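You operate a simulated robot arm through the tools that you are given. There is no shell and no other tool. Be economical: measure what you need, move in short steps, check, and stop when the job is done.

The job below is to be done with a simulated robot arm. You get a single attempt, and the scene is never put back.

## Task
Rinse the teal brush clean under the basin's cold tap.
Fine: stand it back in its own brush well, shut the tap, leave the hot knob and the other brushes alone. What is to be rubbed or washed off counts as gone when no trace of it is left.

Only the result counts: the job must be done as asked and must still hold three seconds after the hand-in. Knocking over, shifting, dropping, spilling or breaking anything else fails it.

## Robot
A 7-joint arm with a two-finger parallel gripper, fixed in place. Base frame: the origin is at the foot of the arm, x ahead of it, y to its left, z up. Readings come in mm, degrees, newtons and seconds.
With the tool pointing down near the work surface it reaches from about 400 to 900 mm from the base axis. Its first joint turns from -115.0 to 115.0 degrees. Payload 3.91 kg.
The TCP is the grasp point between the finger pads, 30 mm short of the fingertips. In the tool frame z runs along the fingers and y along their closing line. The gripper opens to 110 mm. The fingers are 20 mm wide and 10 mm thick; the gripper's body (48 by 112 mm) begins 55 mm behind the TCP.
Orientation is that of the tool frame in the base frame, as a unit quaternion [w, x, y, z]. With the fingers straight down and closing along the base's y, the tool's x points along the base's -x, its y along +y and its z along -z.

## Interface
- The arm moves only by the tool step_arm. Its argument "increments" is a list that holds one entry, the list of rows, each a list of 6 numbers: the shift along the tool's x, y, z in mm, then the turn, a rotation vector about the tool's x, y, z in degrees. In form: [[[tx, ty, tz, ax, ay, az], ...]]. A call has 1 to 10 rows; each row is the pose to reach, as a shift and turn from the pose commanded when the call began, along the tool's axes at that moment. "grip" is the gripper command, from -1 (fully open) to 1 (shut), values between in proportion, set as the call begins (left out, the last holds). A row lasts 0.2 s, in which the tool goes at most 50 mm and 8.6 degrees; a call with a longer step from one row to the next is refused whole, and so is a gripper value outside its range. A pose out of reach is approached as far as the arm can. The call stops where the force on the tool passes 40 N (or 10 N more than at its start, if that is more) or the arm is blocked; 0.2 s more then pass. Each finger travels about 153 mm/s and halts on what it meets, pressing with about 31 N; the grip force reading is that of the motor and also rises with nothing between the fingers. The clock runs only during rows and for 0.2 s after the last one: add rows that repeat a pose to give the fingers time. It gives the time, the measured TCP pose, the force on the tool (base axes), the opening and the grip force at its end, in the units of the frame above (readings bear some noise), with the torque about the TCP (base axes, N m) and any sound that the robot's microphone picked up, and new pictures: "views" is both (left out), scene, wrist or none.
- Cameras (640 x 400 px; columns grow to the right, rows downward): "scene" is fixed at [400.6, -647.5, 1559.5]; the picture's right is [0.72, -0.69, 0.00], its down [-0.51, -0.53, -0.68] and it looks along [0.47, 0.49, -0.73] (base axes); focal length 319 px, centre (320, 200). "wrist" rides on the gripper at [72, 17, -103] in the tool frame; the picture's right is [-0.23, 0.97, 0.00], its down [-0.76, -0.18, -0.62] and it looks along [-0.61, -0.14, 0.78] (tool axes); focal length 222 px, centre (320, 200). There is no depth. A picture from a camera that has moved, and an enlarged one, comes with that camera's place and axes in the base frame and with its lens.
- slide_trunk(by): slides the trunk up (or, below 0, down) by that many mm; the arm rides with it, the base frame stays. It gives what a move gives, with no picture.
- close_up(camera, box): a new picture of the part [left, top, right, bottom] of that camera's present view, enlarged. It takes no simulated time.
- job_done(): hands the job in; it is judged then, once.

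Work in short steps. Places have to be worked out from the pictures, the camera data and where the tool is seen: move nearer, look again, correct. Check each grasp and each placing, and mend what went wrong. You have 120 turns and 200 pictures in all, those below and enlarged ones among them. Open the gripper and draw the arm clear of the work before you hand the job in, unless the task says otherwise; then end with one line.

The tools are called after ">>>" as name(argument=value, ...) on one line, values as JSON. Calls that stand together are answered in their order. step_arm: Moves the arm, as the interface text tells. Its arguments: {"type":"object","properties":{"increments":{"type":"array","items":{"type":"array","items":{"type":"array","items":{"type":"number"}}}},"grip":{"type":"number"},"views":{"type":"string","enum":["both","scene","wrist","none"]}},"required":["increments"]} The other tools are called the same way: slide_trunk (by) slides the trunk up or down; close_up (camera, box) takes an enlarged picture of a part of a camera's view; job_done () hands the job in.

At the start:

```text
clock: 0.0
tcp_pos: [605.6, -278.2, 1155.9]
ee_rot: [0.0, 0.001, 1.0, 0.0]
contact_force: [0.0, 0.3, 0.4]
torque: [-0.01, -0.02, 0.0]
grip_width: 110.1
finger_force: 0.2
trunk travel left (down, up): [-825.0, 165.0]
```

scene: 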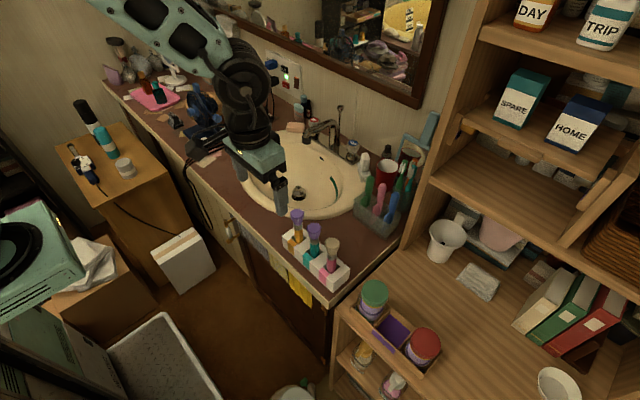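
wrist: 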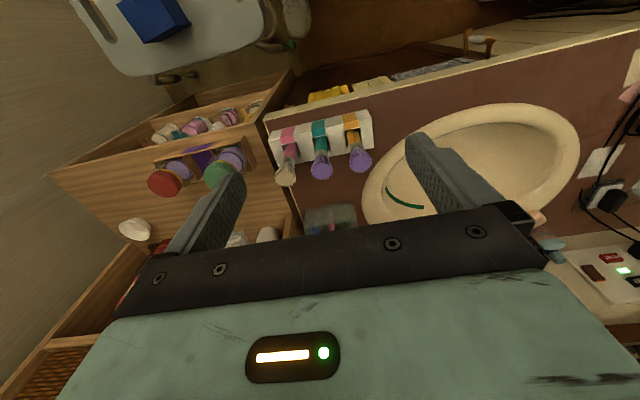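

The scene shows three brushes in a white holder at the front of the counter and a basin with a faucet. I'll enlarge these areas first.

>>> close_up(camera="scene", box=[260, 190, 380, 300])

>>> close_up(camera="scene", box=[250, 80, 410, 230])

>>> close_up(camera="wrist", box=[250, 80, 410, 230])

```text
3.64 times, centred on (320, 245) of scene
camera zoom: at [400.6, -647.5, 1559.5], right [0.72, -0.69, 0.0], down [-0.51, -0.53, -0.68], along [0.47, 0.49, -0.73], focal length 1159 px, centre (320, 36)
```

zoom: 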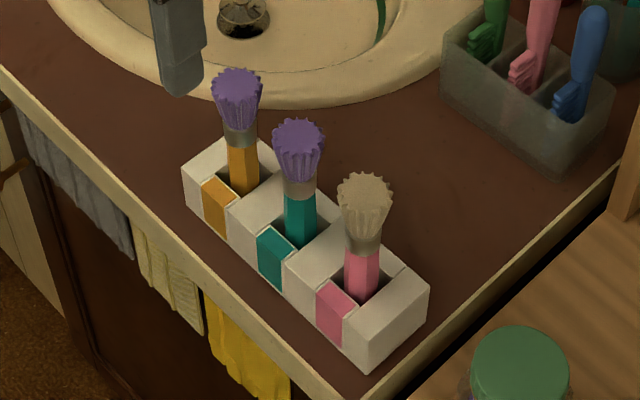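

```text
2.67 times, centred on (330, 155) of scene
camera zoom: at [400.6, -647.5, 1559.5], right [0.72, -0.69, 0.0], down [-0.51, -0.53, -0.68], along [0.47, 0.49, -0.73], focal length 850 px, centre (293, 320)
```

zoom: 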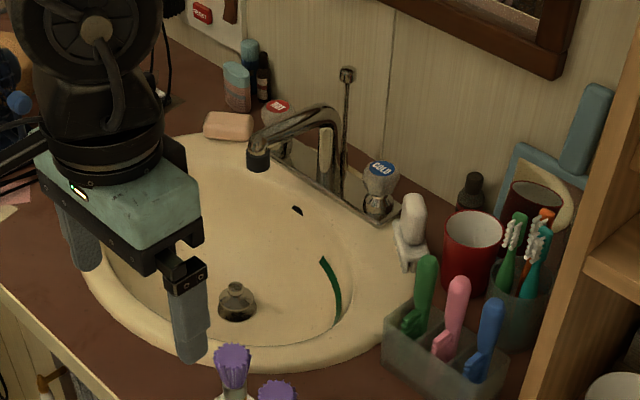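

```text
2.67 times, centred on (330, 155) of wrist
camera zoom: at [532.6, -261.4, 1258.4], right [0.23, 0.97, 0.0], down [0.76, -0.18, 0.62], along [0.61, -0.14, -0.78], focal length 592 px, centre (293, 320)
```

zoom: 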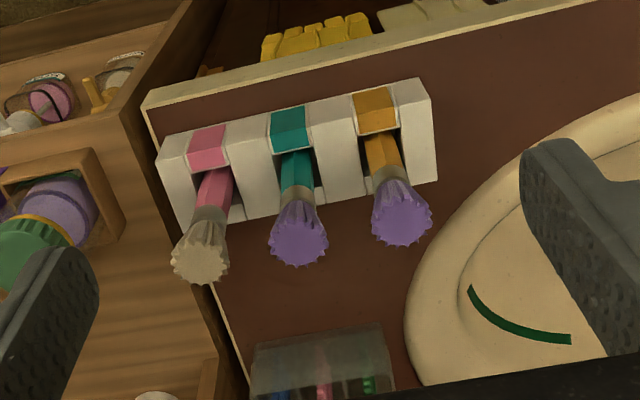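

The brushes stand in a row along y: teal near (715,-300), tip z≈953, with neighbours 62 mm either side. I now tilt the tool 48° forward and move left, well above everything, to view the faucet with the wrist camera.

>>> step_arm(increments=[[[0, 30, 0, 0, -8, 0], [0, 60, 0, 0, -16, 0], [0, 90, 0, 0, -24, 0], [0, 120, 0, 0, -32, 0], [0, 150, 0, 0, -40, 0], [0, 180, 0, 0, -48, 0]]], grip=-1)

```text
clock: 1.4
tcp_pos: [647.2, -92.9, 1165.0]
ee_rot: [0.406, 0.0, 0.914, 0.0]
contact_force: [0.9, -0.3, 0.7]
torque: [0.06, -0.01, 0.01]
grip_width: 109.9
finger_force: 0.0
out of reach, approached as far as the arm can: row 5, 6
trunk travel left (down, up): [-825.0, 165.0]
camera wrist: at [521.6, -75.4, 1179.9], right [0.15, 0.97, 0.17], down [0.05, -0.18, 0.98], along [0.99, -0.14, -0.07], focal length 222 px, centre (320, 200)
```

scene: 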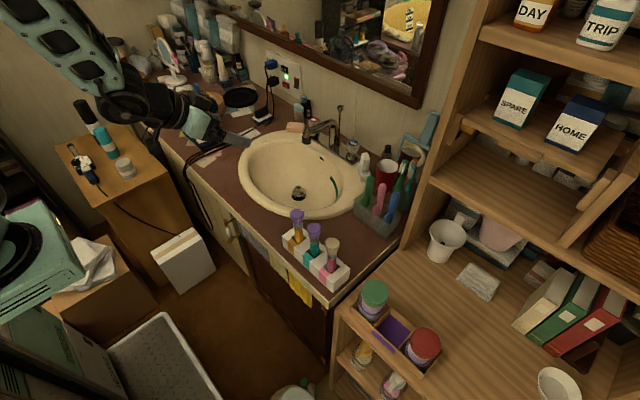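
wrist: 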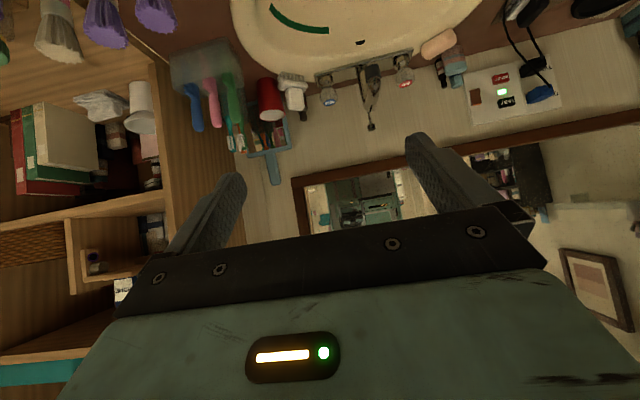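

The view is upside-down but clear; I'll enlarge the faucet.

>>> close_up(camera="wrist", box=[280, 10, 440, 140])

>>> close_up(camera="scene", box=[280, 90, 380, 170])

```text
3.08 times, centred on (360, 75) of wrist
camera zoom: at [521.6, -75.4, 1179.9], right [0.15, 0.97, 0.17], down [0.05, -0.18, 0.98], along [0.99, -0.14, -0.07], focal length 684 px, centre (197, 585)
```

zoom: 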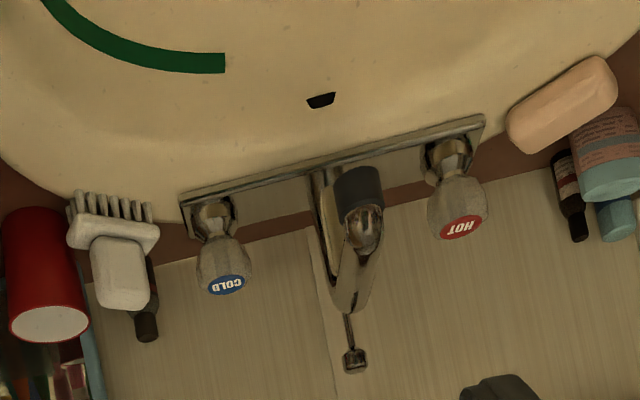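

```text
5.00 times, centred on (330, 130) of scene
camera zoom: at [400.6, -647.5, 1559.5], right [0.72, -0.69, 0.0], down [-0.51, -0.53, -0.68], along [0.47, 0.49, -0.73], focal length 1593 px, centre (270, 550)
```

zoom: 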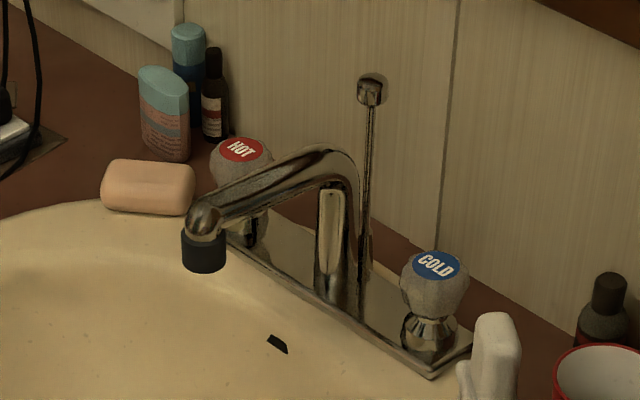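

Estimates: cold knob top ≈ (1098,-86,891), hot knob y≈110, spout outlet ≈ (970,12,900). I move forward and down along 48° tilt in free air to test the reach.

>>> step_arm(increments=[[[-12, 0, 43, 0, 0, 0], [-24, 0, 86, 0, 0, 0], [-36, 0, 129, 0, 0, 0], [-48, 0, 172, 0, 0, 0], [-60, 0, 215, 0, 0, 0]]], grip=-0.45)

```text
clock: 2.6
tcp_pos: [849.8, -95.3, 1066.4]
ee_rot: [0.406, 0.0, 0.914, 0.0]
contact_force: [-0.3, -0.7, 0.7]
torque: [-0.02, -0.02, 0.03]
grip_width: 79.7
finger_force: 0.0
trunk travel left (down, up): [-825.0, 165.0]
camera wrist: at [723.4, -77.9, 1080.5], right [0.15, 0.97, 0.17], down [0.05, -0.18, 0.98], along [0.99, -0.14, -0.07], focal length 222 px, centre (320, 200)
```

scene: 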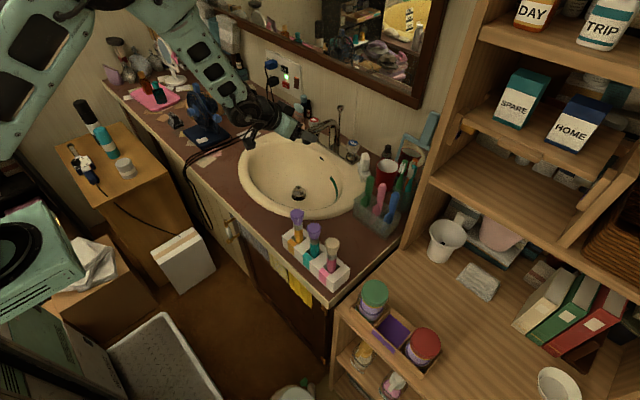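
wrist: 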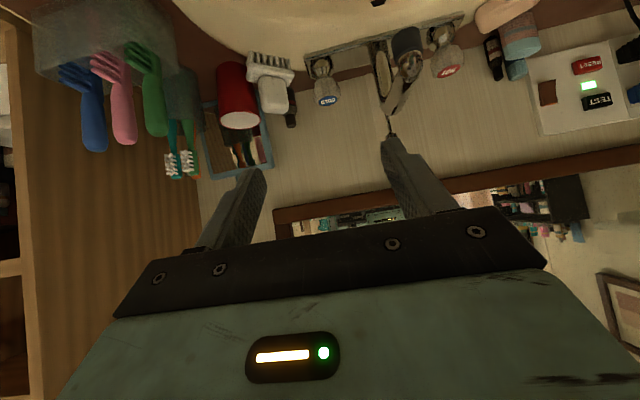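

Reach holds here, and the new view confirms the knob at about (1095,-88,889). I move to a pre-grasp pose 90 mm back along the tool axis.

>>> step_arm(increments=[[[-4.4, 1.6, 43.7, 0, 0, 0], [-8.8, 3.2, 87.4, 0, 0, 0], [-13.2, 5, 131, 0, 0, 0], [-17.6, 6.5, 175, 0, 0, 0], [-22, 8, 218, 0, 0, 0]]])

```text
clock: 3.8
tcp_pos: [1026.8, -84.4, 935.7]
ee_rot: [0.407, 0.0, 0.914, 0.0]
contact_force: [-0.8, 0.9, -1.2]
torque: [0.02, 0.04, -0.01]
grip_width: 79.7
finger_force: 0.1
trunk travel left (down, up): [-825.0, 165.0]
camera wrist: at [900.6, -69.1, 950.9], right [0.15, 0.97, 0.17], down [0.05, -0.18, 0.98], along [0.99, -0.14, -0.07], focal length 222 px, centre (320, 200)
```

scene: 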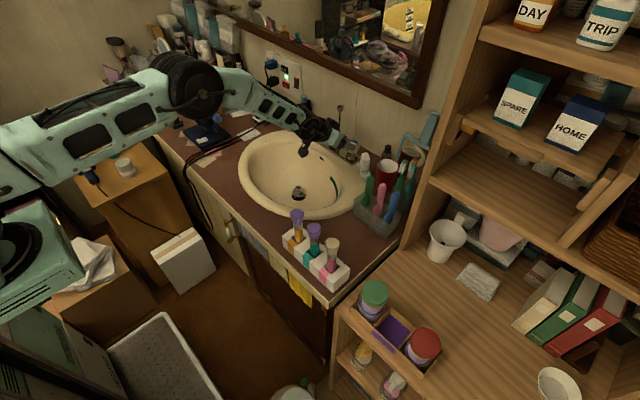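
wrist: 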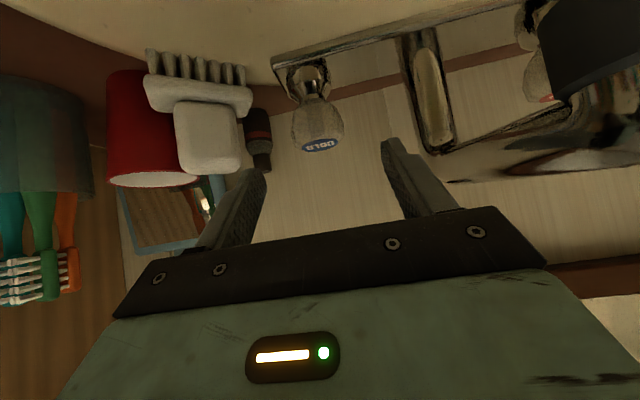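

The knob is lined up between the fingers. I advance to (1088,-88,878), keeping the tips short of the wall.

>>> step_arm(increments=[[[0.5, -3.6, 28, 0, 0, 0], [1.5, -3.6, 56, 0, 0, 0], [2, -3.6, 84, 0, 0, 0]]], views="wrist")

```text
clock: 4.6
tcp_pos: [1062.5, -87.5, 896.8]
ee_rot: [0.406, 0.0, 0.914, 0.0]
contact_force: [0.9, 0.0, -0.6]
torque: [0.02, -0.03, 0.0]
grip_width: 79.5
finger_force: 0.0
out of reach, approached as far as the arm can: row 3
trunk travel left (down, up): [-825.0, 165.0]
camera wrist: at [936.3, -70.8, 911.4], right [0.15, 0.97, 0.17], down [0.05, -0.18, 0.98], along [0.99, -0.14, -0.07], focal length 222 px, centre (320, 200)
```

wrist: 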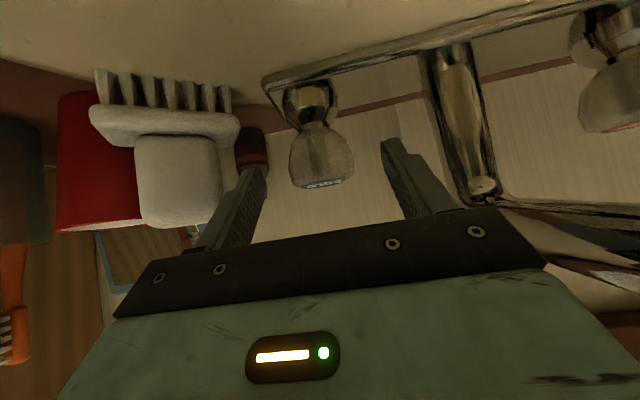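

The third row was out of reach; the shoulder seems about 150 mm above the wrist. I back off and up, then lower the trunk by 150 mm.

>>> step_arm(increments=[[[0, 0, -45, 0, 0, 0], [-27, 0, -74, 0, 0, 0], [-55, 0, -103, 0, 0, 0], [-83, 0, -132, 0, 0, 0], [-111, 0, -160, 0, 0, 0]]], views="none")

>>> slide_trunk(by=-150)

```text
clock: 5.8
tcp_pos: [1018.9, -86.3, 1084.9]
ee_rot: [0.407, -0.001, 0.913, 0.0]
contact_force: [0.4, -0.4, -0.6]
torque: [-0.01, -0.01, -0.02]
grip_width: 80.0
finger_force: 0.0
trunk travel left (down, up): [-825.0, 165.0]
```

```text
clock: 7.5
tcp_pos: [1017.5, -87.0, 935.5]
ee_rot: [0.407, 0.0, 0.914, 0.0]
contact_force: [0.0, 0.1, 0.3]
torque: [0.01, 0.02, 0.03]
grip_width: 79.9
finger_force: 0.1
trunk travel left (down, up): [-675.0, 315.0]
```

Now I advance again to (1088,-88,878).

>>> step_arm(increments=[[[-1.5, -1, 30, 0, 0, 0], [-3, -1, 60, 0, 0, 0], [-4.5, -1, 91, 0, 0, 0]]])

```text
clock: 8.3
tcp_pos: [1088.8, -86.1, 880.3]
ee_rot: [0.408, 0.0, 0.913, 0.001]
contact_force: [-0.8, 0.0, 1.8]
torque: [-0.03, 0.12, -0.01]
grip_width: 79.9
finger_force: 0.1
trunk travel left (down, up): [-675.0, 315.0]
camera wrist: at [962.3, -69.8, 894.2], right [0.15, 0.97, 0.17], down [0.05, -0.18, 0.98], along [0.99, -0.14, -0.07], focal length 222 px, centre (320, 200)
```

scene: 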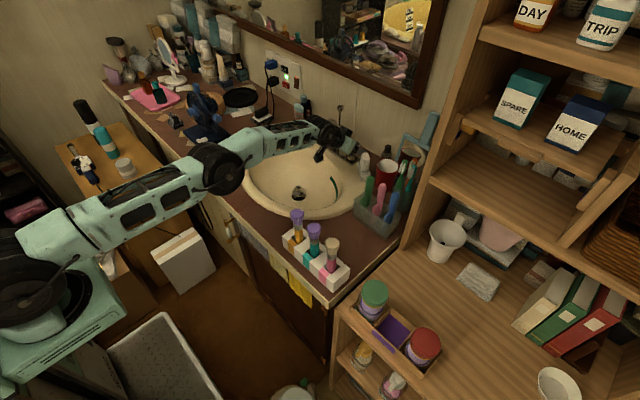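
wrist: 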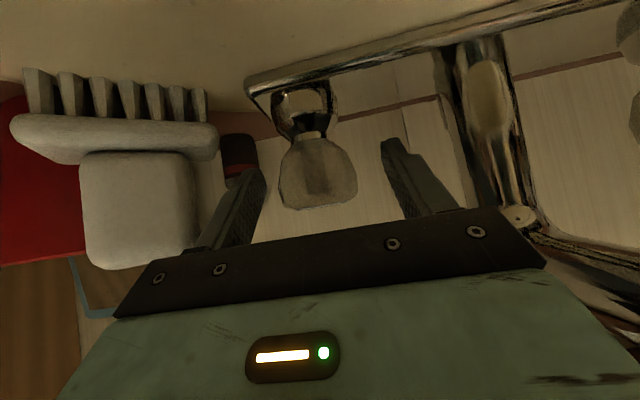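

The knob sits centred between the fingers. I close on it.

>>> step_arm(increments=[[[0, 0, 0, 0, 0, 0], [0, 0, 0, 0, 0, 0], [0, 0, 0, 0, 0, 0]]], grip=1, views="wrist")

```text
clock: 9.2
tcp_pos: [1089.0, -88.3, 876.8]
ee_rot: [0.406, 0.001, 0.914, 0.0]
contact_force: [2.8, -8.3, -3.1]
torque: [0.16, -0.17, -0.02]
grip_width: 45.9
finger_force: 44.8
trunk travel left (down, up): [-675.0, 315.0]
camera wrist: at [962.8, -71.5, 892.2], right [0.15, 0.97, 0.17], down [0.05, -0.18, 0.98], along [0.99, -0.14, -0.07], focal length 222 px, centre (320, 200)
```

wrist: 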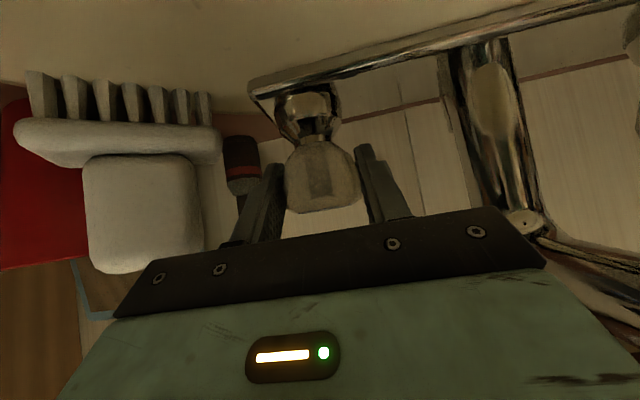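

The grip on the knob is firm (46 mm). The nail brush on the right is close, so I try a small 8° clockwise turn (away from it) to feel the knob's resistance.

>>> step_arm(increments=[[[0, 0.5, 0, 2.97, 0, 2.67], [0, 1, 0, 5.94, 0, 5.35], [0, 1, 0, 5.94, 0, 5.35]]])

```text
clock: 9.9
tcp_pos: [1089.1, -87.3, 878.6]
ee_rot: [0.405, 0.065, 0.911, -0.029]
contact_force: [5.7, -13.1, -3.1]
torque: [-0.01, -0.47, 0.4]
grip_width: 45.9
finger_force: 45.1
trunk travel left (down, up): [-675.0, 315.0]
camera wrist: at [965.7, -53.3, 892.2], right [0.29, 0.94, 0.17], down [0.02, -0.18, 0.98], along [0.96, -0.28, -0.07], focal length 222 px, centre (320, 200)
```

scene: 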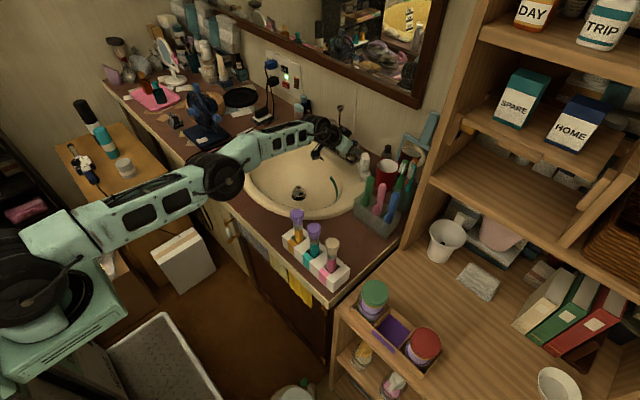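
wrist: 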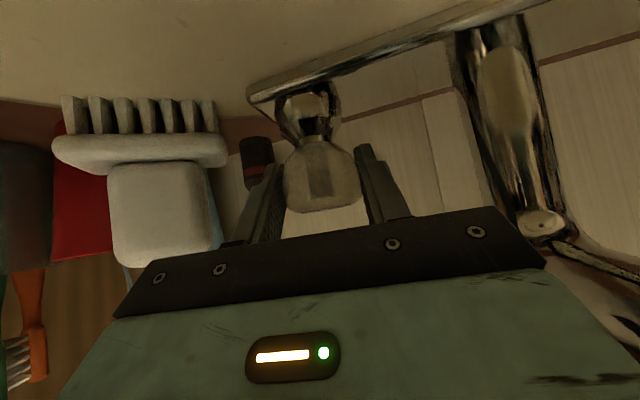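

No water is visible and about 0.4 Nm resists. I turn back to the start angle and compare torque.

>>> step_arm(increments=[[[0, -0.5, 0, -2.97, 0, -2.67], [0, -1, 0, -5.94, 0, -5.35], [0, -1, 0, -5.94, 0, -5.35]]], views="wrist")

```text
clock: 10.8
tcp_pos: [1087.8, -88.4, 877.8]
ee_rot: [0.406, 0.001, 0.914, -0.001]
contact_force: [-13.2, -15.8, 0.8]
torque: [0.04, 1.15, -0.15]
grip_width: 46.0
finger_force: 44.9
trunk travel left (down, up): [-675.0, 315.0]
camera wrist: at [962.0, -71.6, 892.4], right [0.15, 0.97, 0.17], down [0.05, -0.18, 0.98], along [0.99, -0.14, -0.07], focal length 222 px, centre (320, 200)
```

wrist: 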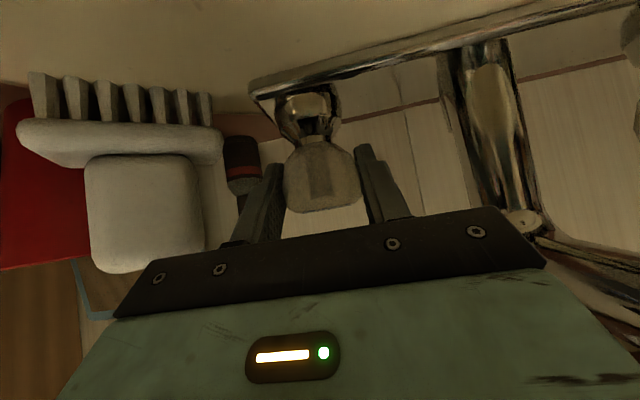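

Torques hint that clockwise is the stop and counter-clockwise opens. To get clearance for the turn I release, back off, and re-approach with a steeper tool.

>>> step_arm(increments=[[[0, 0, 0, 0, 0, 0], [0, 0, 0, 0, 0, 0], [0, 0, -30, 0, 0, 0], [0, 0, -60, 0, 0, 0], [0, 0, -100, 0, 0, 0]]], grip=-0.45, views="none")

>>> step_arm(increments=[[[-6, 0, 12, 0, 8, 0], [-12, 0, 24, 0, 16, 0], [-18, 0, 36, 0, 23, 0]]])

```text
clock: 11.9
tcp_pos: [1016.7, -87.3, 944.8]
ee_rot: [0.406, 0.0, 0.914, 0.0]
contact_force: [0.1, -0.4, -0.7]
torque: [0.03, -0.03, 0.0]
grip_width: 79.7
finger_force: 0.0
trunk travel left (down, up): [-675.0, 315.0]
```

```text
clock: 12.8
tcp_pos: [1027.3, -86.3, 933.2]
ee_rot: [0.216, 0.001, 0.976, 0.0]
contact_force: [0.0, -0.2, -0.5]
torque: [-0.04, 0.01, 0.01]
grip_width: 79.7
finger_force: 0.0
out of reach, approached as far as the arm can: row 3
trunk travel left (down, up): [-675.0, 315.0]
camera wrist: at [917.9, -70.5, 994.8], right [0.21, 0.97, 0.1], down [0.43, -0.18, 0.89], along [0.88, -0.14, -0.45], focal length 222 px, centre (320, 200)
```

scene: 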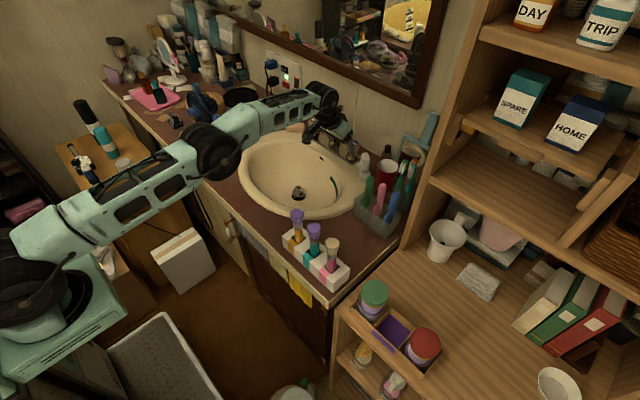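
wrist: 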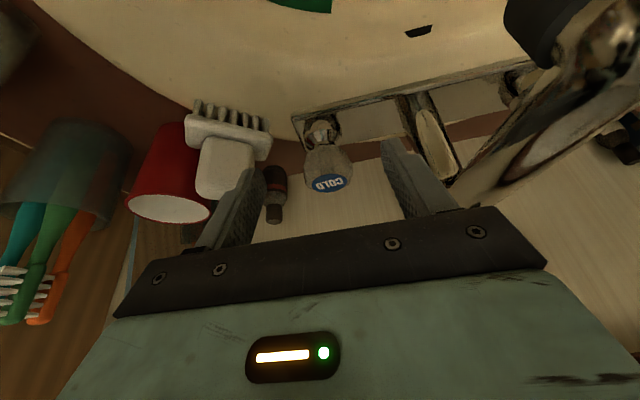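

Steeper is beyond reach. The nail brush (top ≈905, y≈-128…-166) limits counter-clockwise swing, so I'll use a 42° tilt gripping the knob with the fingertips, keeping the palm above z≈915. Set up the pre-grasp.

>>> step_arm(increments=[[[-6, -1, 0, 0, -8, 0], [-12, -2.5, 0, 0, -17, 0], [-12, -2.5, 0, 0, -17, 0]]], views="wrist")

```text
refused: row 2 steps farther than a row can; nothing moved
```

>>> step_arm(increments=[[[-6, -1, 0, 0, -8, 0], [-12, -2.5, 0, 0, -16, 0], [-12, -2.5, 0, 0, -17, 0]]], views="wrist")

```text
clock: 13.6
tcp_pos: [1038.3, -88.3, 940.9]
ee_rot: [0.358, 0.0, 0.934, 0.0]
contact_force: [0.0, 0.5, 0.0]
torque: [0.04, 0.0, -0.04]
grip_width: 79.9
finger_force: 0.0
trunk travel left (down, up): [-675.0, 315.0]
camera wrist: at [914.4, -71.8, 966.8], right [0.17, 0.97, 0.15], down [0.15, -0.18, 0.97], along [0.97, -0.14, -0.17], focal length 222 px, centre (320, 200)
```

wrist: 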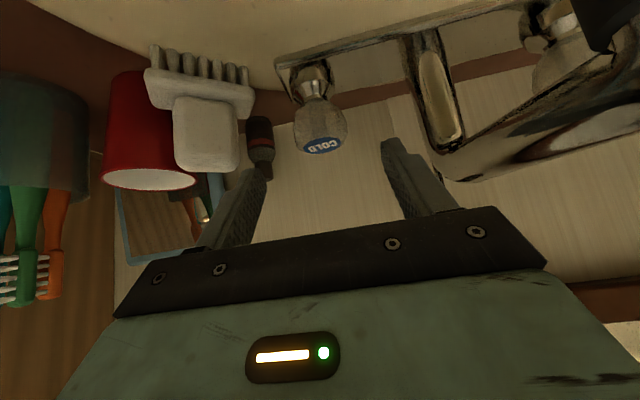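

Advance 61 mm along the tool to the fingertip grip.

>>> step_arm(increments=[[[2, 0, 30, 0, 0, 0], [4, 0, 61, 0, 0, 0], [4, 0, 61, 0, 0, 0]]], views="none")

>>> step_arm(increments=[[[0, 0, 0, 0, 0, 0], [0, 0, 0, 0, 0, 0], [0, 0, 0, 0, 0, 0]]], grip=1)

```text
clock: 14.3
tcp_pos: [1074.8, -87.1, 891.7]
ee_rot: [0.358, 0.0, 0.934, 0.001]
contact_force: [-0.7, 0.7, 0.2]
torque: [-0.01, 0.0, 0.01]
grip_width: 79.9
finger_force: 0.1
trunk travel left (down, up): [-675.0, 315.0]
```

```text
clock: 15.2
tcp_pos: [1075.2, -88.3, 890.3]
ee_rot: [0.358, 0.0, 0.934, -0.001]
contact_force: [-0.5, -6.6, -1.2]
torque: [-0.46, -0.09, -0.16]
grip_width: 45.4
finger_force: 45.5
trunk travel left (down, up): [-675.0, 315.0]
camera wrist: at [951.2, -71.6, 918.2], right [0.17, 0.97, 0.15], down [0.15, -0.18, 0.97], along [0.97, -0.14, -0.18], focal length 222 px, centre (320, 200)
```

scene: 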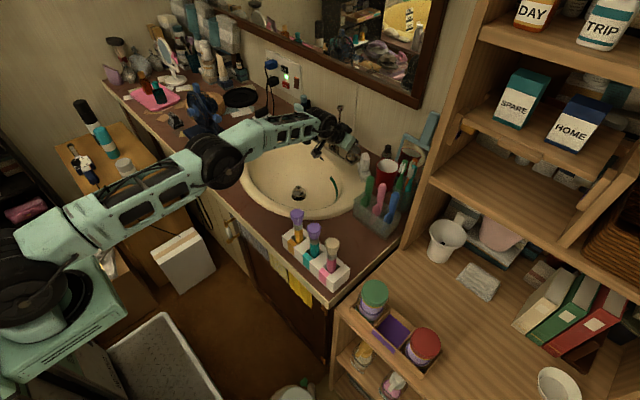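
wrist: 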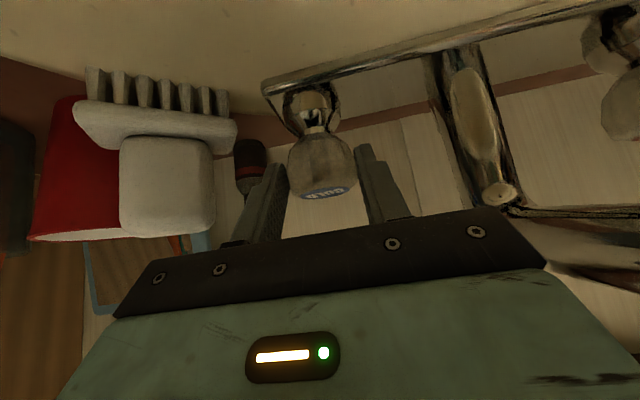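

Gripped at 45 mm. I turn the knob 16° counter-clockwise about its own axis.

>>> step_arm(increments=[[[0, -1.2, 0, -2.68, 0, -2.97], [0, -2.4, 0, -5.35, 0, -5.94], [0, -3.5, 0, -8.0, 0, -8.9], [-0.5, -4.7, 0.4, -10.7, 0, -11.9]]])

```text
clock: 16.1
tcp_pos: [1076.8, -93.7, 890.6]
ee_rot: [0.357, -0.129, 0.924, 0.05]
contact_force: [22.4, -8.2, -10.0]
torque: [-0.06, -1.13, -0.32]
grip_width: 45.5
finger_force: 44.7
trunk travel left (down, up): [-675.0, 315.0]
camera wrist: at [951.8, -111.7, 917.8], right [-0.11, 0.98, 0.15], down [0.19, -0.13, 0.97], along [0.98, 0.13, -0.17], focal length 222 px, centre (320, 200)
```

scene: 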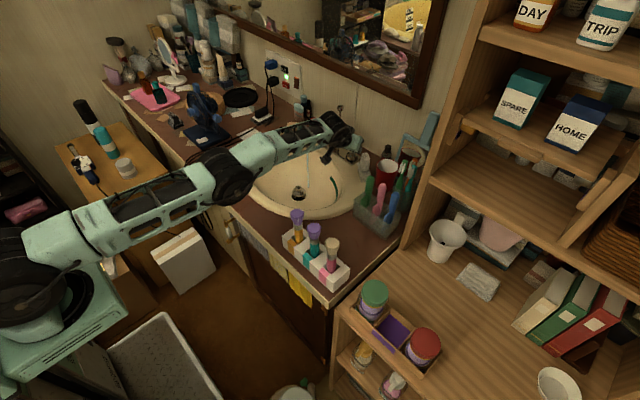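
wrist: 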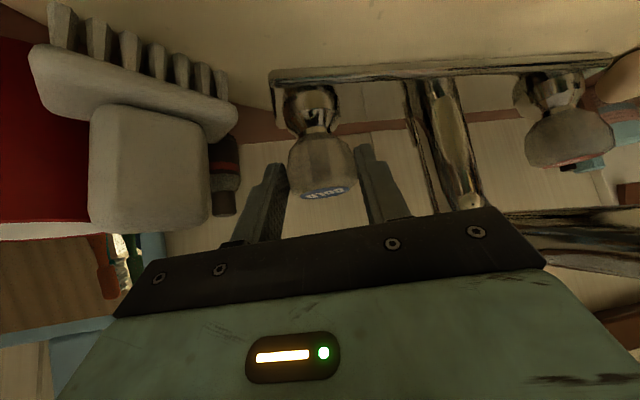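

I check the cap lettering to see whether the knob followed, and look for water.

>>> close_up(camera="wrist", box=[260, 80, 380, 220])

>>> close_up(camera="scene", box=[270, 90, 390, 220])

```text
2.86 times, centred on (320, 150) of wrist
camera zoom: at [951.8, -111.7, 917.8], right [-0.11, 0.98, 0.15], down [0.19, -0.13, 0.97], along [0.98, 0.13, -0.17], focal length 635 px, centre (320, 343)
```

zoom: 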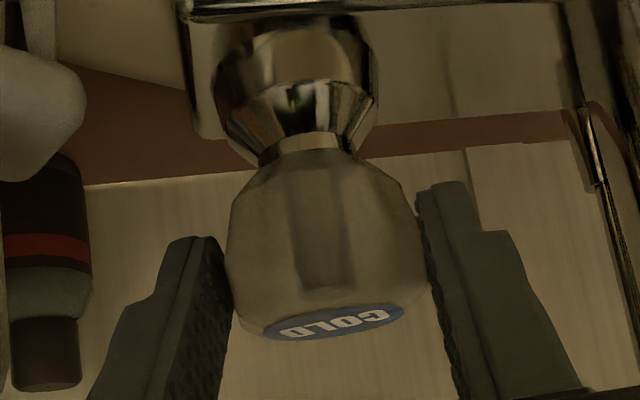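

```text
3.08 times, centred on (330, 155) of scene
camera zoom: at [400.6, -647.5, 1559.5], right [0.72, -0.69, 0.0], down [-0.51, -0.53, -0.68], along [0.47, 0.49, -0.73], focal length 980 px, centre (289, 338)
```

zoom: 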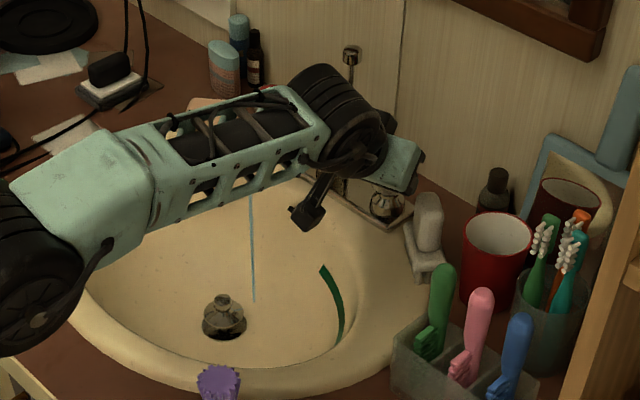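

Counter-clockwise opens it: a thin blue stream now falls from the spout. I turn another 14° for a fuller flow.

>>> step_arm(increments=[[[-0.2, -1.2, 0.2, -2.35, 0, -2.6], [-0.5, -2.4, 0.4, -4.7, 0, -5.2], [-0.7, -3.6, 0.7, -7.0, 0, -7.8], [-1, -4.8, 0.9, -9.4, 0, -10.4]]])

>>> close_up(camera="scene", box=[270, 90, 390, 220])

```text
clock: 16.5
tcp_pos: [1075.4, -95.1, 891.2]
ee_rot: [0.357, -0.146, 0.921, 0.054]
contact_force: [29.5, -1.3, -14.4]
torque: [0.24, -0.89, -0.21]
grip_width: 45.5
finger_force: 45.1
out of reach, approached as far as the arm can: row 1
trunk travel left (down, up): [-675.0, 315.0]
stopped in row 1: the force on the tool passed its limit at 48 N (the readings are from after the stop); the commanded pose is now the measured one
camera wrist: at [951.6, -116.7, 917.3], right [-0.14, 0.98, 0.15], down [0.19, -0.12, 0.97], along [0.97, 0.16, -0.17], focal length 222 px, centre (320, 200)
```

scene: 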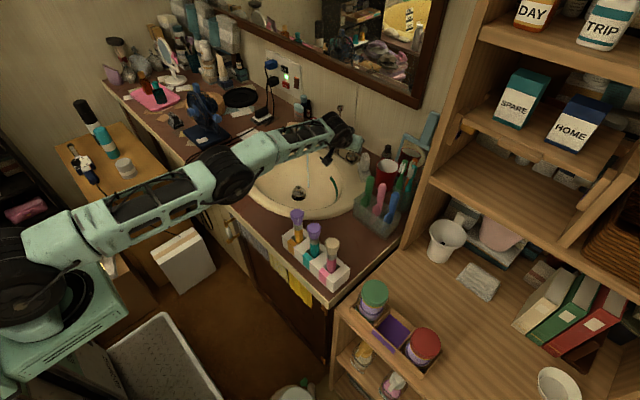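
wrist: 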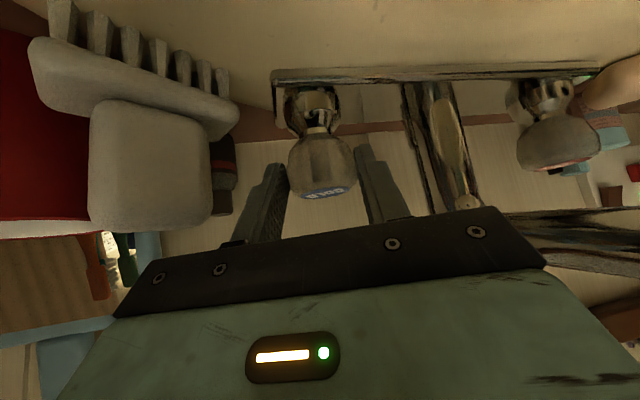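

```text
3.08 times, centred on (330, 155) of scene
camera zoom: at [400.6, -647.5, 1559.5], right [0.72, -0.69, 0.0], down [-0.51, -0.53, -0.68], along [0.47, 0.49, -0.73], focal length 980 px, centre (289, 338)
```

zoom: 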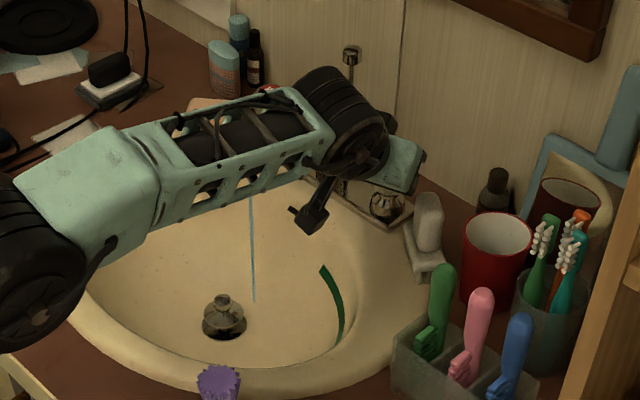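

The arm reached its limit here with the tap running thinly. I open slightly, swing back around the knob without leaving it, and will regrip to open it further.

>>> step_arm(increments=[[[0, 0, 0, 0, 0, 0], [0, 0, 0, 0, 0, 0], [-0.2, 2.7, 0.1, 5.35, 0, 5.93], [-0.3, 5.4, 0.2, 10.7, 0, 11.87], [-0.5, 8.1, 0.4, 16.05, 0, 17.8]]], grip=-0.3)

```text
clock: 17.7
tcp_pos: [1070.3, -87.5, 894.4]
ee_rot: [0.361, 0.049, 0.931, -0.02]
contact_force: [1.2, 3.9, 5.8]
torque: [-0.28, 0.18, -0.04]
grip_width: 69.1
finger_force: 0.1
trunk travel left (down, up): [-675.0, 315.0]
camera wrist: at [949.2, -57.7, 920.6], right [0.27, 0.95, 0.15], down [0.12, -0.19, 0.97], along [0.96, -0.24, -0.17], focal length 222 px, centre (320, 200)
```

scene: 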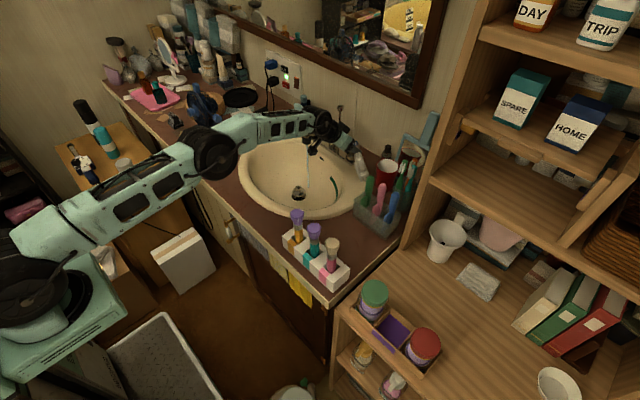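
wrist: 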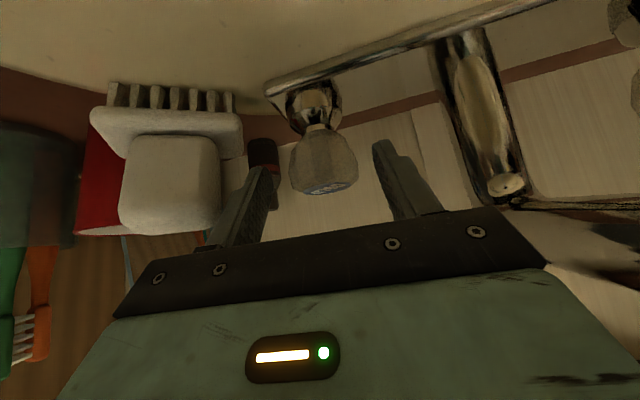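

The stream is visible from the scene camera. I advance 8 mm for a proper bite and regrip.

>>> step_arm(increments=[[[0, 0, 8, 0, 0, 0], [0, 0, 8, 0, 0, 0]]], views="none")

>>> step_arm(increments=[[[0, 0, 0, 0, 0, 0], [0, 0, 0, 0, 0, 0], [0, 0, 0, 0, 0, 0]]], grip=1, views="none")

```text
clock: 18.3
tcp_pos: [1076.2, -87.7, 888.2]
ee_rot: [0.36, 0.049, 0.931, -0.019]
contact_force: [0.1, 0.1, 0.5]
torque: [-0.01, 0.01, 0.03]
grip_width: 71.4
finger_force: 0.1
trunk travel left (down, up): [-675.0, 315.0]
```

```text
clock: 19.1
tcp_pos: [1076.2, -85.5, 887.0]
ee_rot: [0.361, 0.049, 0.931, -0.019]
contact_force: [-0.4, 3.3, -3.0]
torque: [0.28, -0.6, 0.05]
grip_width: 45.1
finger_force: 45.2
trunk travel left (down, up): [-675.0, 315.0]
```

Gripped again; turn another 18° counter-clockwise.

>>> step_arm(increments=[[[0, -1.3, 0, -3, 0, -3.35], [0, -2.5, 0, -6, 0, -6.7], [0, -3.8, 0, -9, 0, -10], [0, -5, 0, -12, 0, -13.4]]], views="none")

>>> close_up(camera="scene", box=[270, 90, 390, 220])

```text
clock: 20.1
tcp_pos: [1077.8, -91.8, 888.0]
ee_rot: [0.359, -0.098, 0.927, 0.037]
contact_force: [11.4, -0.1, -5.8]
torque: [1.27, 0.37, -0.05]
grip_width: 45.2
finger_force: 45.2
trunk travel left (down, up): [-675.0, 315.0]
```

```text
3.08 times, centred on (330, 155) of scene
camera zoom: at [400.6, -647.5, 1559.5], right [0.72, -0.69, 0.0], down [-0.51, -0.53, -0.68], along [0.47, 0.49, -0.73], focal length 980 px, centre (289, 338)
```

zoom: 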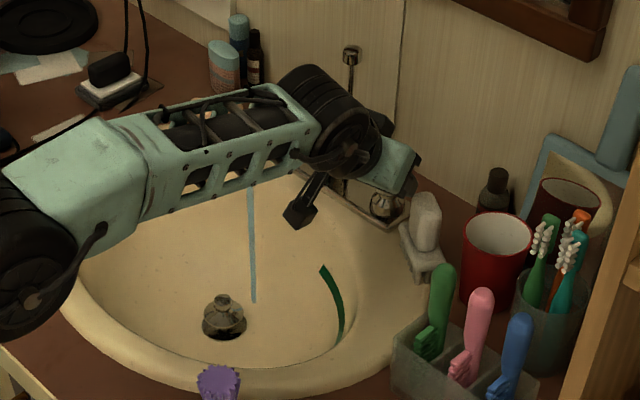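

The stream is clearly thicker now, enough for rinsing. I release and withdraw up and back along the tool axis.

>>> step_arm(increments=[[[0, 0, 0, 0, 0, 0], [0, 0, 0, 0, 0, 0], [0, 0, -40, 0, 0, 0], [0, 0, -80, 0, 0, 0], [0, 0, -120, 0, 0, 0], [0, 0, -160, 0, 0, 0], [0, 0, -200, 0, 0, 0]]], grip=-0.45, views="wrist")

>>> close_up(camera="scene", box=[250, 80, 410, 230])

```text
clock: 21.7
tcp_pos: [945.7, -118.7, 1035.6]
ee_rot: [0.359, -0.099, 0.927, 0.036]
contact_force: [0.6, -0.5, -0.6]
torque: [0.0, -0.01, 0.0]
grip_width: 80.1
finger_force: 0.1
trunk travel left (down, up): [-675.0, 315.0]
camera wrist: at [820.3, -127.3, 1060.9], right [-0.04, 0.99, 0.15], down [0.18, -0.14, 0.97], along [0.98, 0.06, -0.17], focal length 222 px, centre (320, 200)
```

wrist: 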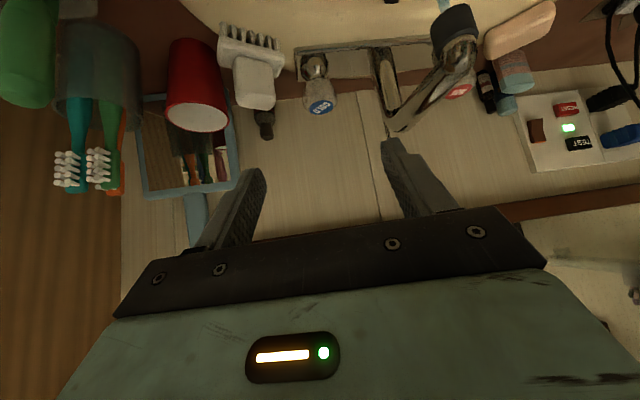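

```text
2.67 times, centred on (330, 155) of scene
camera zoom: at [400.6, -647.5, 1559.5], right [0.72, -0.69, 0.0], down [-0.51, -0.53, -0.68], along [0.47, 0.49, -0.73], focal length 850 px, centre (293, 320)
```

zoom: 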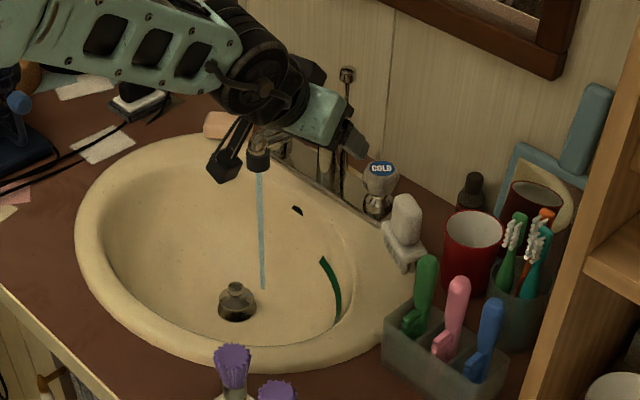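

The nail brush beside the cold knob may look slightly moved. I'll compare with the earlier identical enlargement.

>>> close_up(camera="scene", box=[280, 90, 380, 170])

>>> close_up(camera="scene", box=[340, 140, 400, 190])

```text
5.00 times, centred on (330, 130) of scene
camera zoom: at [400.6, -647.5, 1559.5], right [0.72, -0.69, 0.0], down [-0.51, -0.53, -0.68], along [0.47, 0.49, -0.73], focal length 1593 px, centre (270, 550)
```

zoom: 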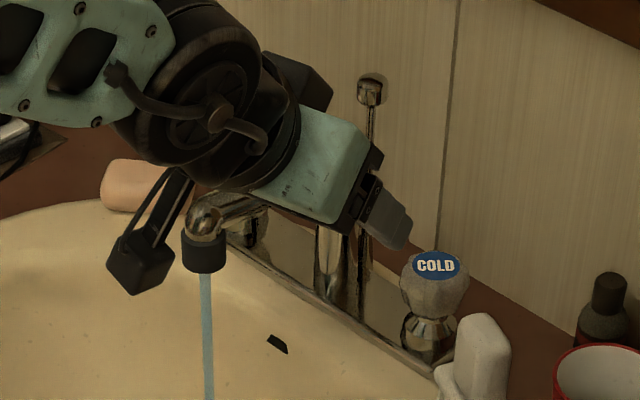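

```text
8.00 times, centred on (370, 165) of scene
camera zoom: at [400.6, -647.5, 1559.5], right [0.72, -0.69, 0.0], down [-0.51, -0.53, -0.68], along [0.47, 0.49, -0.73], focal length 2549 px, centre (-80, 480)
```

zoom: 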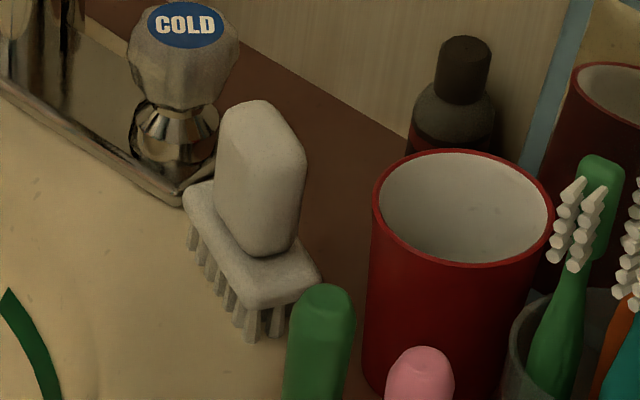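

It seems the nail brush has been turned slightly (about 10–15°). I enlarge it in the wrist view to measure precisely against the first view.

>>> close_up(camera="wrist", box=[200, 0, 340, 150])

```text
2.67 times, centred on (270, 75) of wrist
camera zoom: at [820.3, -127.3, 1060.9], right [-0.04, 0.99, 0.15], down [0.18, -0.14, 0.97], along [0.98, 0.06, -0.17], focal length 592 px, centre (453, 533)
```

zoom: 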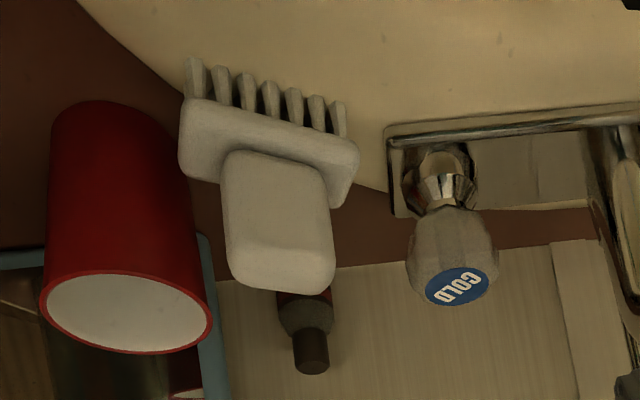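

The nail brush was turned ~14° and moved several mm by my hand; I'll put it back when I return to shut the tap. Next I swing over, high up, to a point before the teal brush with yaw zeroed.

>>> step_arm(increments=[[[30, -14.4, -27.7, 1, 0, 1.1], [60, -28.9, -55.4, 2, 0, 2.2], [90, -43.3, -83, 3, 0, 3.3], [120, -57.7, -111, 4, 0, 4.45], [150, -72, -138.6, 5, 0, 5.6], [180, -86.6, -166.3, 6, 0, 6.7], [210, -101, -194, 7, 0, 7.8], [240, -115.5, -221.8, 8, 0, 8.9]]], grip=-0.1)

```text
clock: 23.5
tcp_pos: [648.5, -299.4, 1039.9]
ee_rot: [0.361, -0.001, 0.932, -0.001]
contact_force: [1.0, -0.7, -0.5]
torque: [-0.01, 0.0, 0.02]
grip_width: 60.3
finger_force: 0.1
trunk travel left (down, up): [-675.0, 315.0]
camera wrist: at [524.0, -282.7, 1066.1], right [0.17, 0.97, 0.15], down [0.14, -0.17, 0.97], along [0.98, -0.14, -0.17], focal length 222 px, centre (320, 200)
```

scene: 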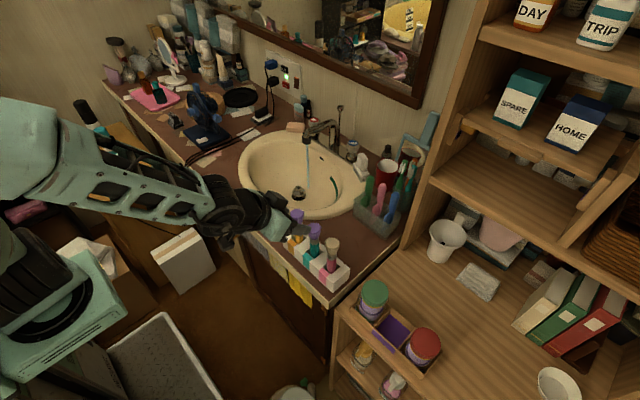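
wrist: 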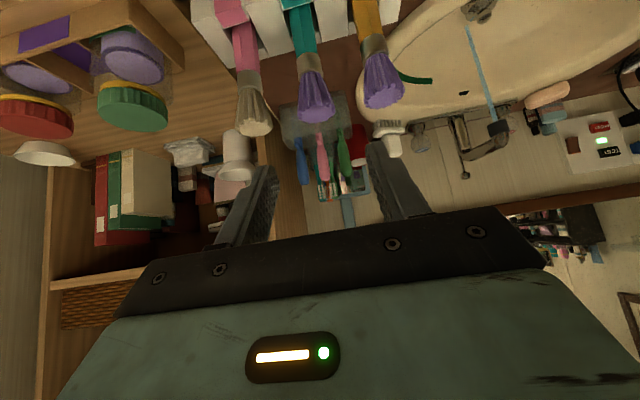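

I enlarge the brushes to measure the handle and ferrule heights.

>>> close_up(camera="wrist", box=[220, 0, 410, 140])

>>> close_up(camera="scene", box=[270, 190, 370, 290])

```text
2.86 times, centred on (315, 70) of wrist
camera zoom: at [524.0, -282.7, 1066.1], right [0.17, 0.97, 0.15], down [0.14, -0.17, 0.97], along [0.98, -0.14, -0.17], focal length 635 px, centre (334, 571)
```

zoom: 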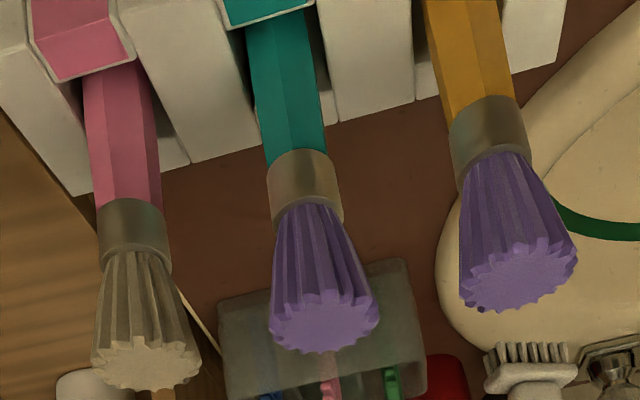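

```text
4.00 times, centred on (320, 240) of scene
camera zoom: at [400.6, -647.5, 1559.5], right [0.72, -0.69, 0.0], down [-0.51, -0.53, -0.68], along [0.47, 0.49, -0.73], focal length 1275 px, centre (320, 40)
```

zoom: 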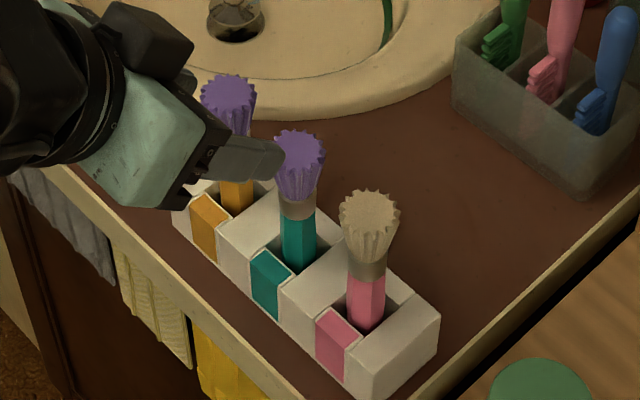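

Handle top is at z≈900, holder top ≈860, handle ≈25 mm wide. I set a 60° tilt and go to a pre-grasp at (629,-300,936).

>>> step_arm(increments=[[[28, 0, 21, 0, -6, 0], [56, -0.5, 43, 0, -12, 0], [84, -0.5, 64, 0, -18, 0], [84, -0.5, 64, 0, -18, 0]]], grip=-0.05)

```text
clock: 24.5
tcp_pos: [630.0, -299.1, 934.2]
ee_rot: [0.503, -0.001, 0.864, -0.001]
contact_force: [0.6, 0.3, -0.3]
torque: [0.03, -0.02, 0.0]
grip_width: 57.6
finger_force: 0.0
trunk travel left (down, up): [-675.0, 315.0]
camera wrist: at [503.9, -282.3, 921.9], right [0.11, 0.97, 0.2], down [-0.17, -0.18, 0.97], along [0.98, -0.14, 0.14], focal length 222 px, centre (320, 200)
```

scene: 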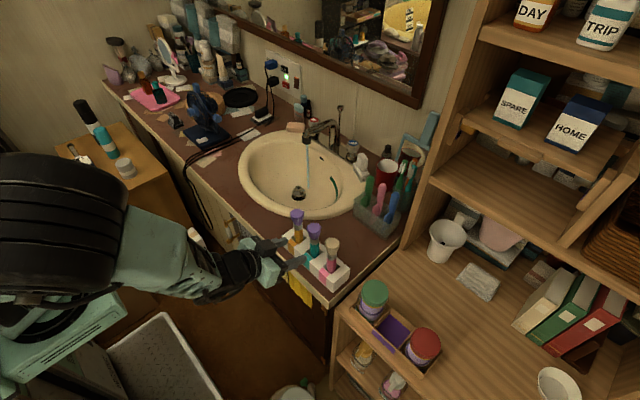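
wrist: 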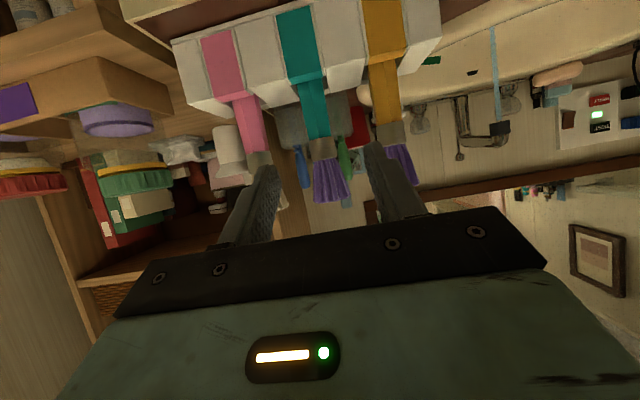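

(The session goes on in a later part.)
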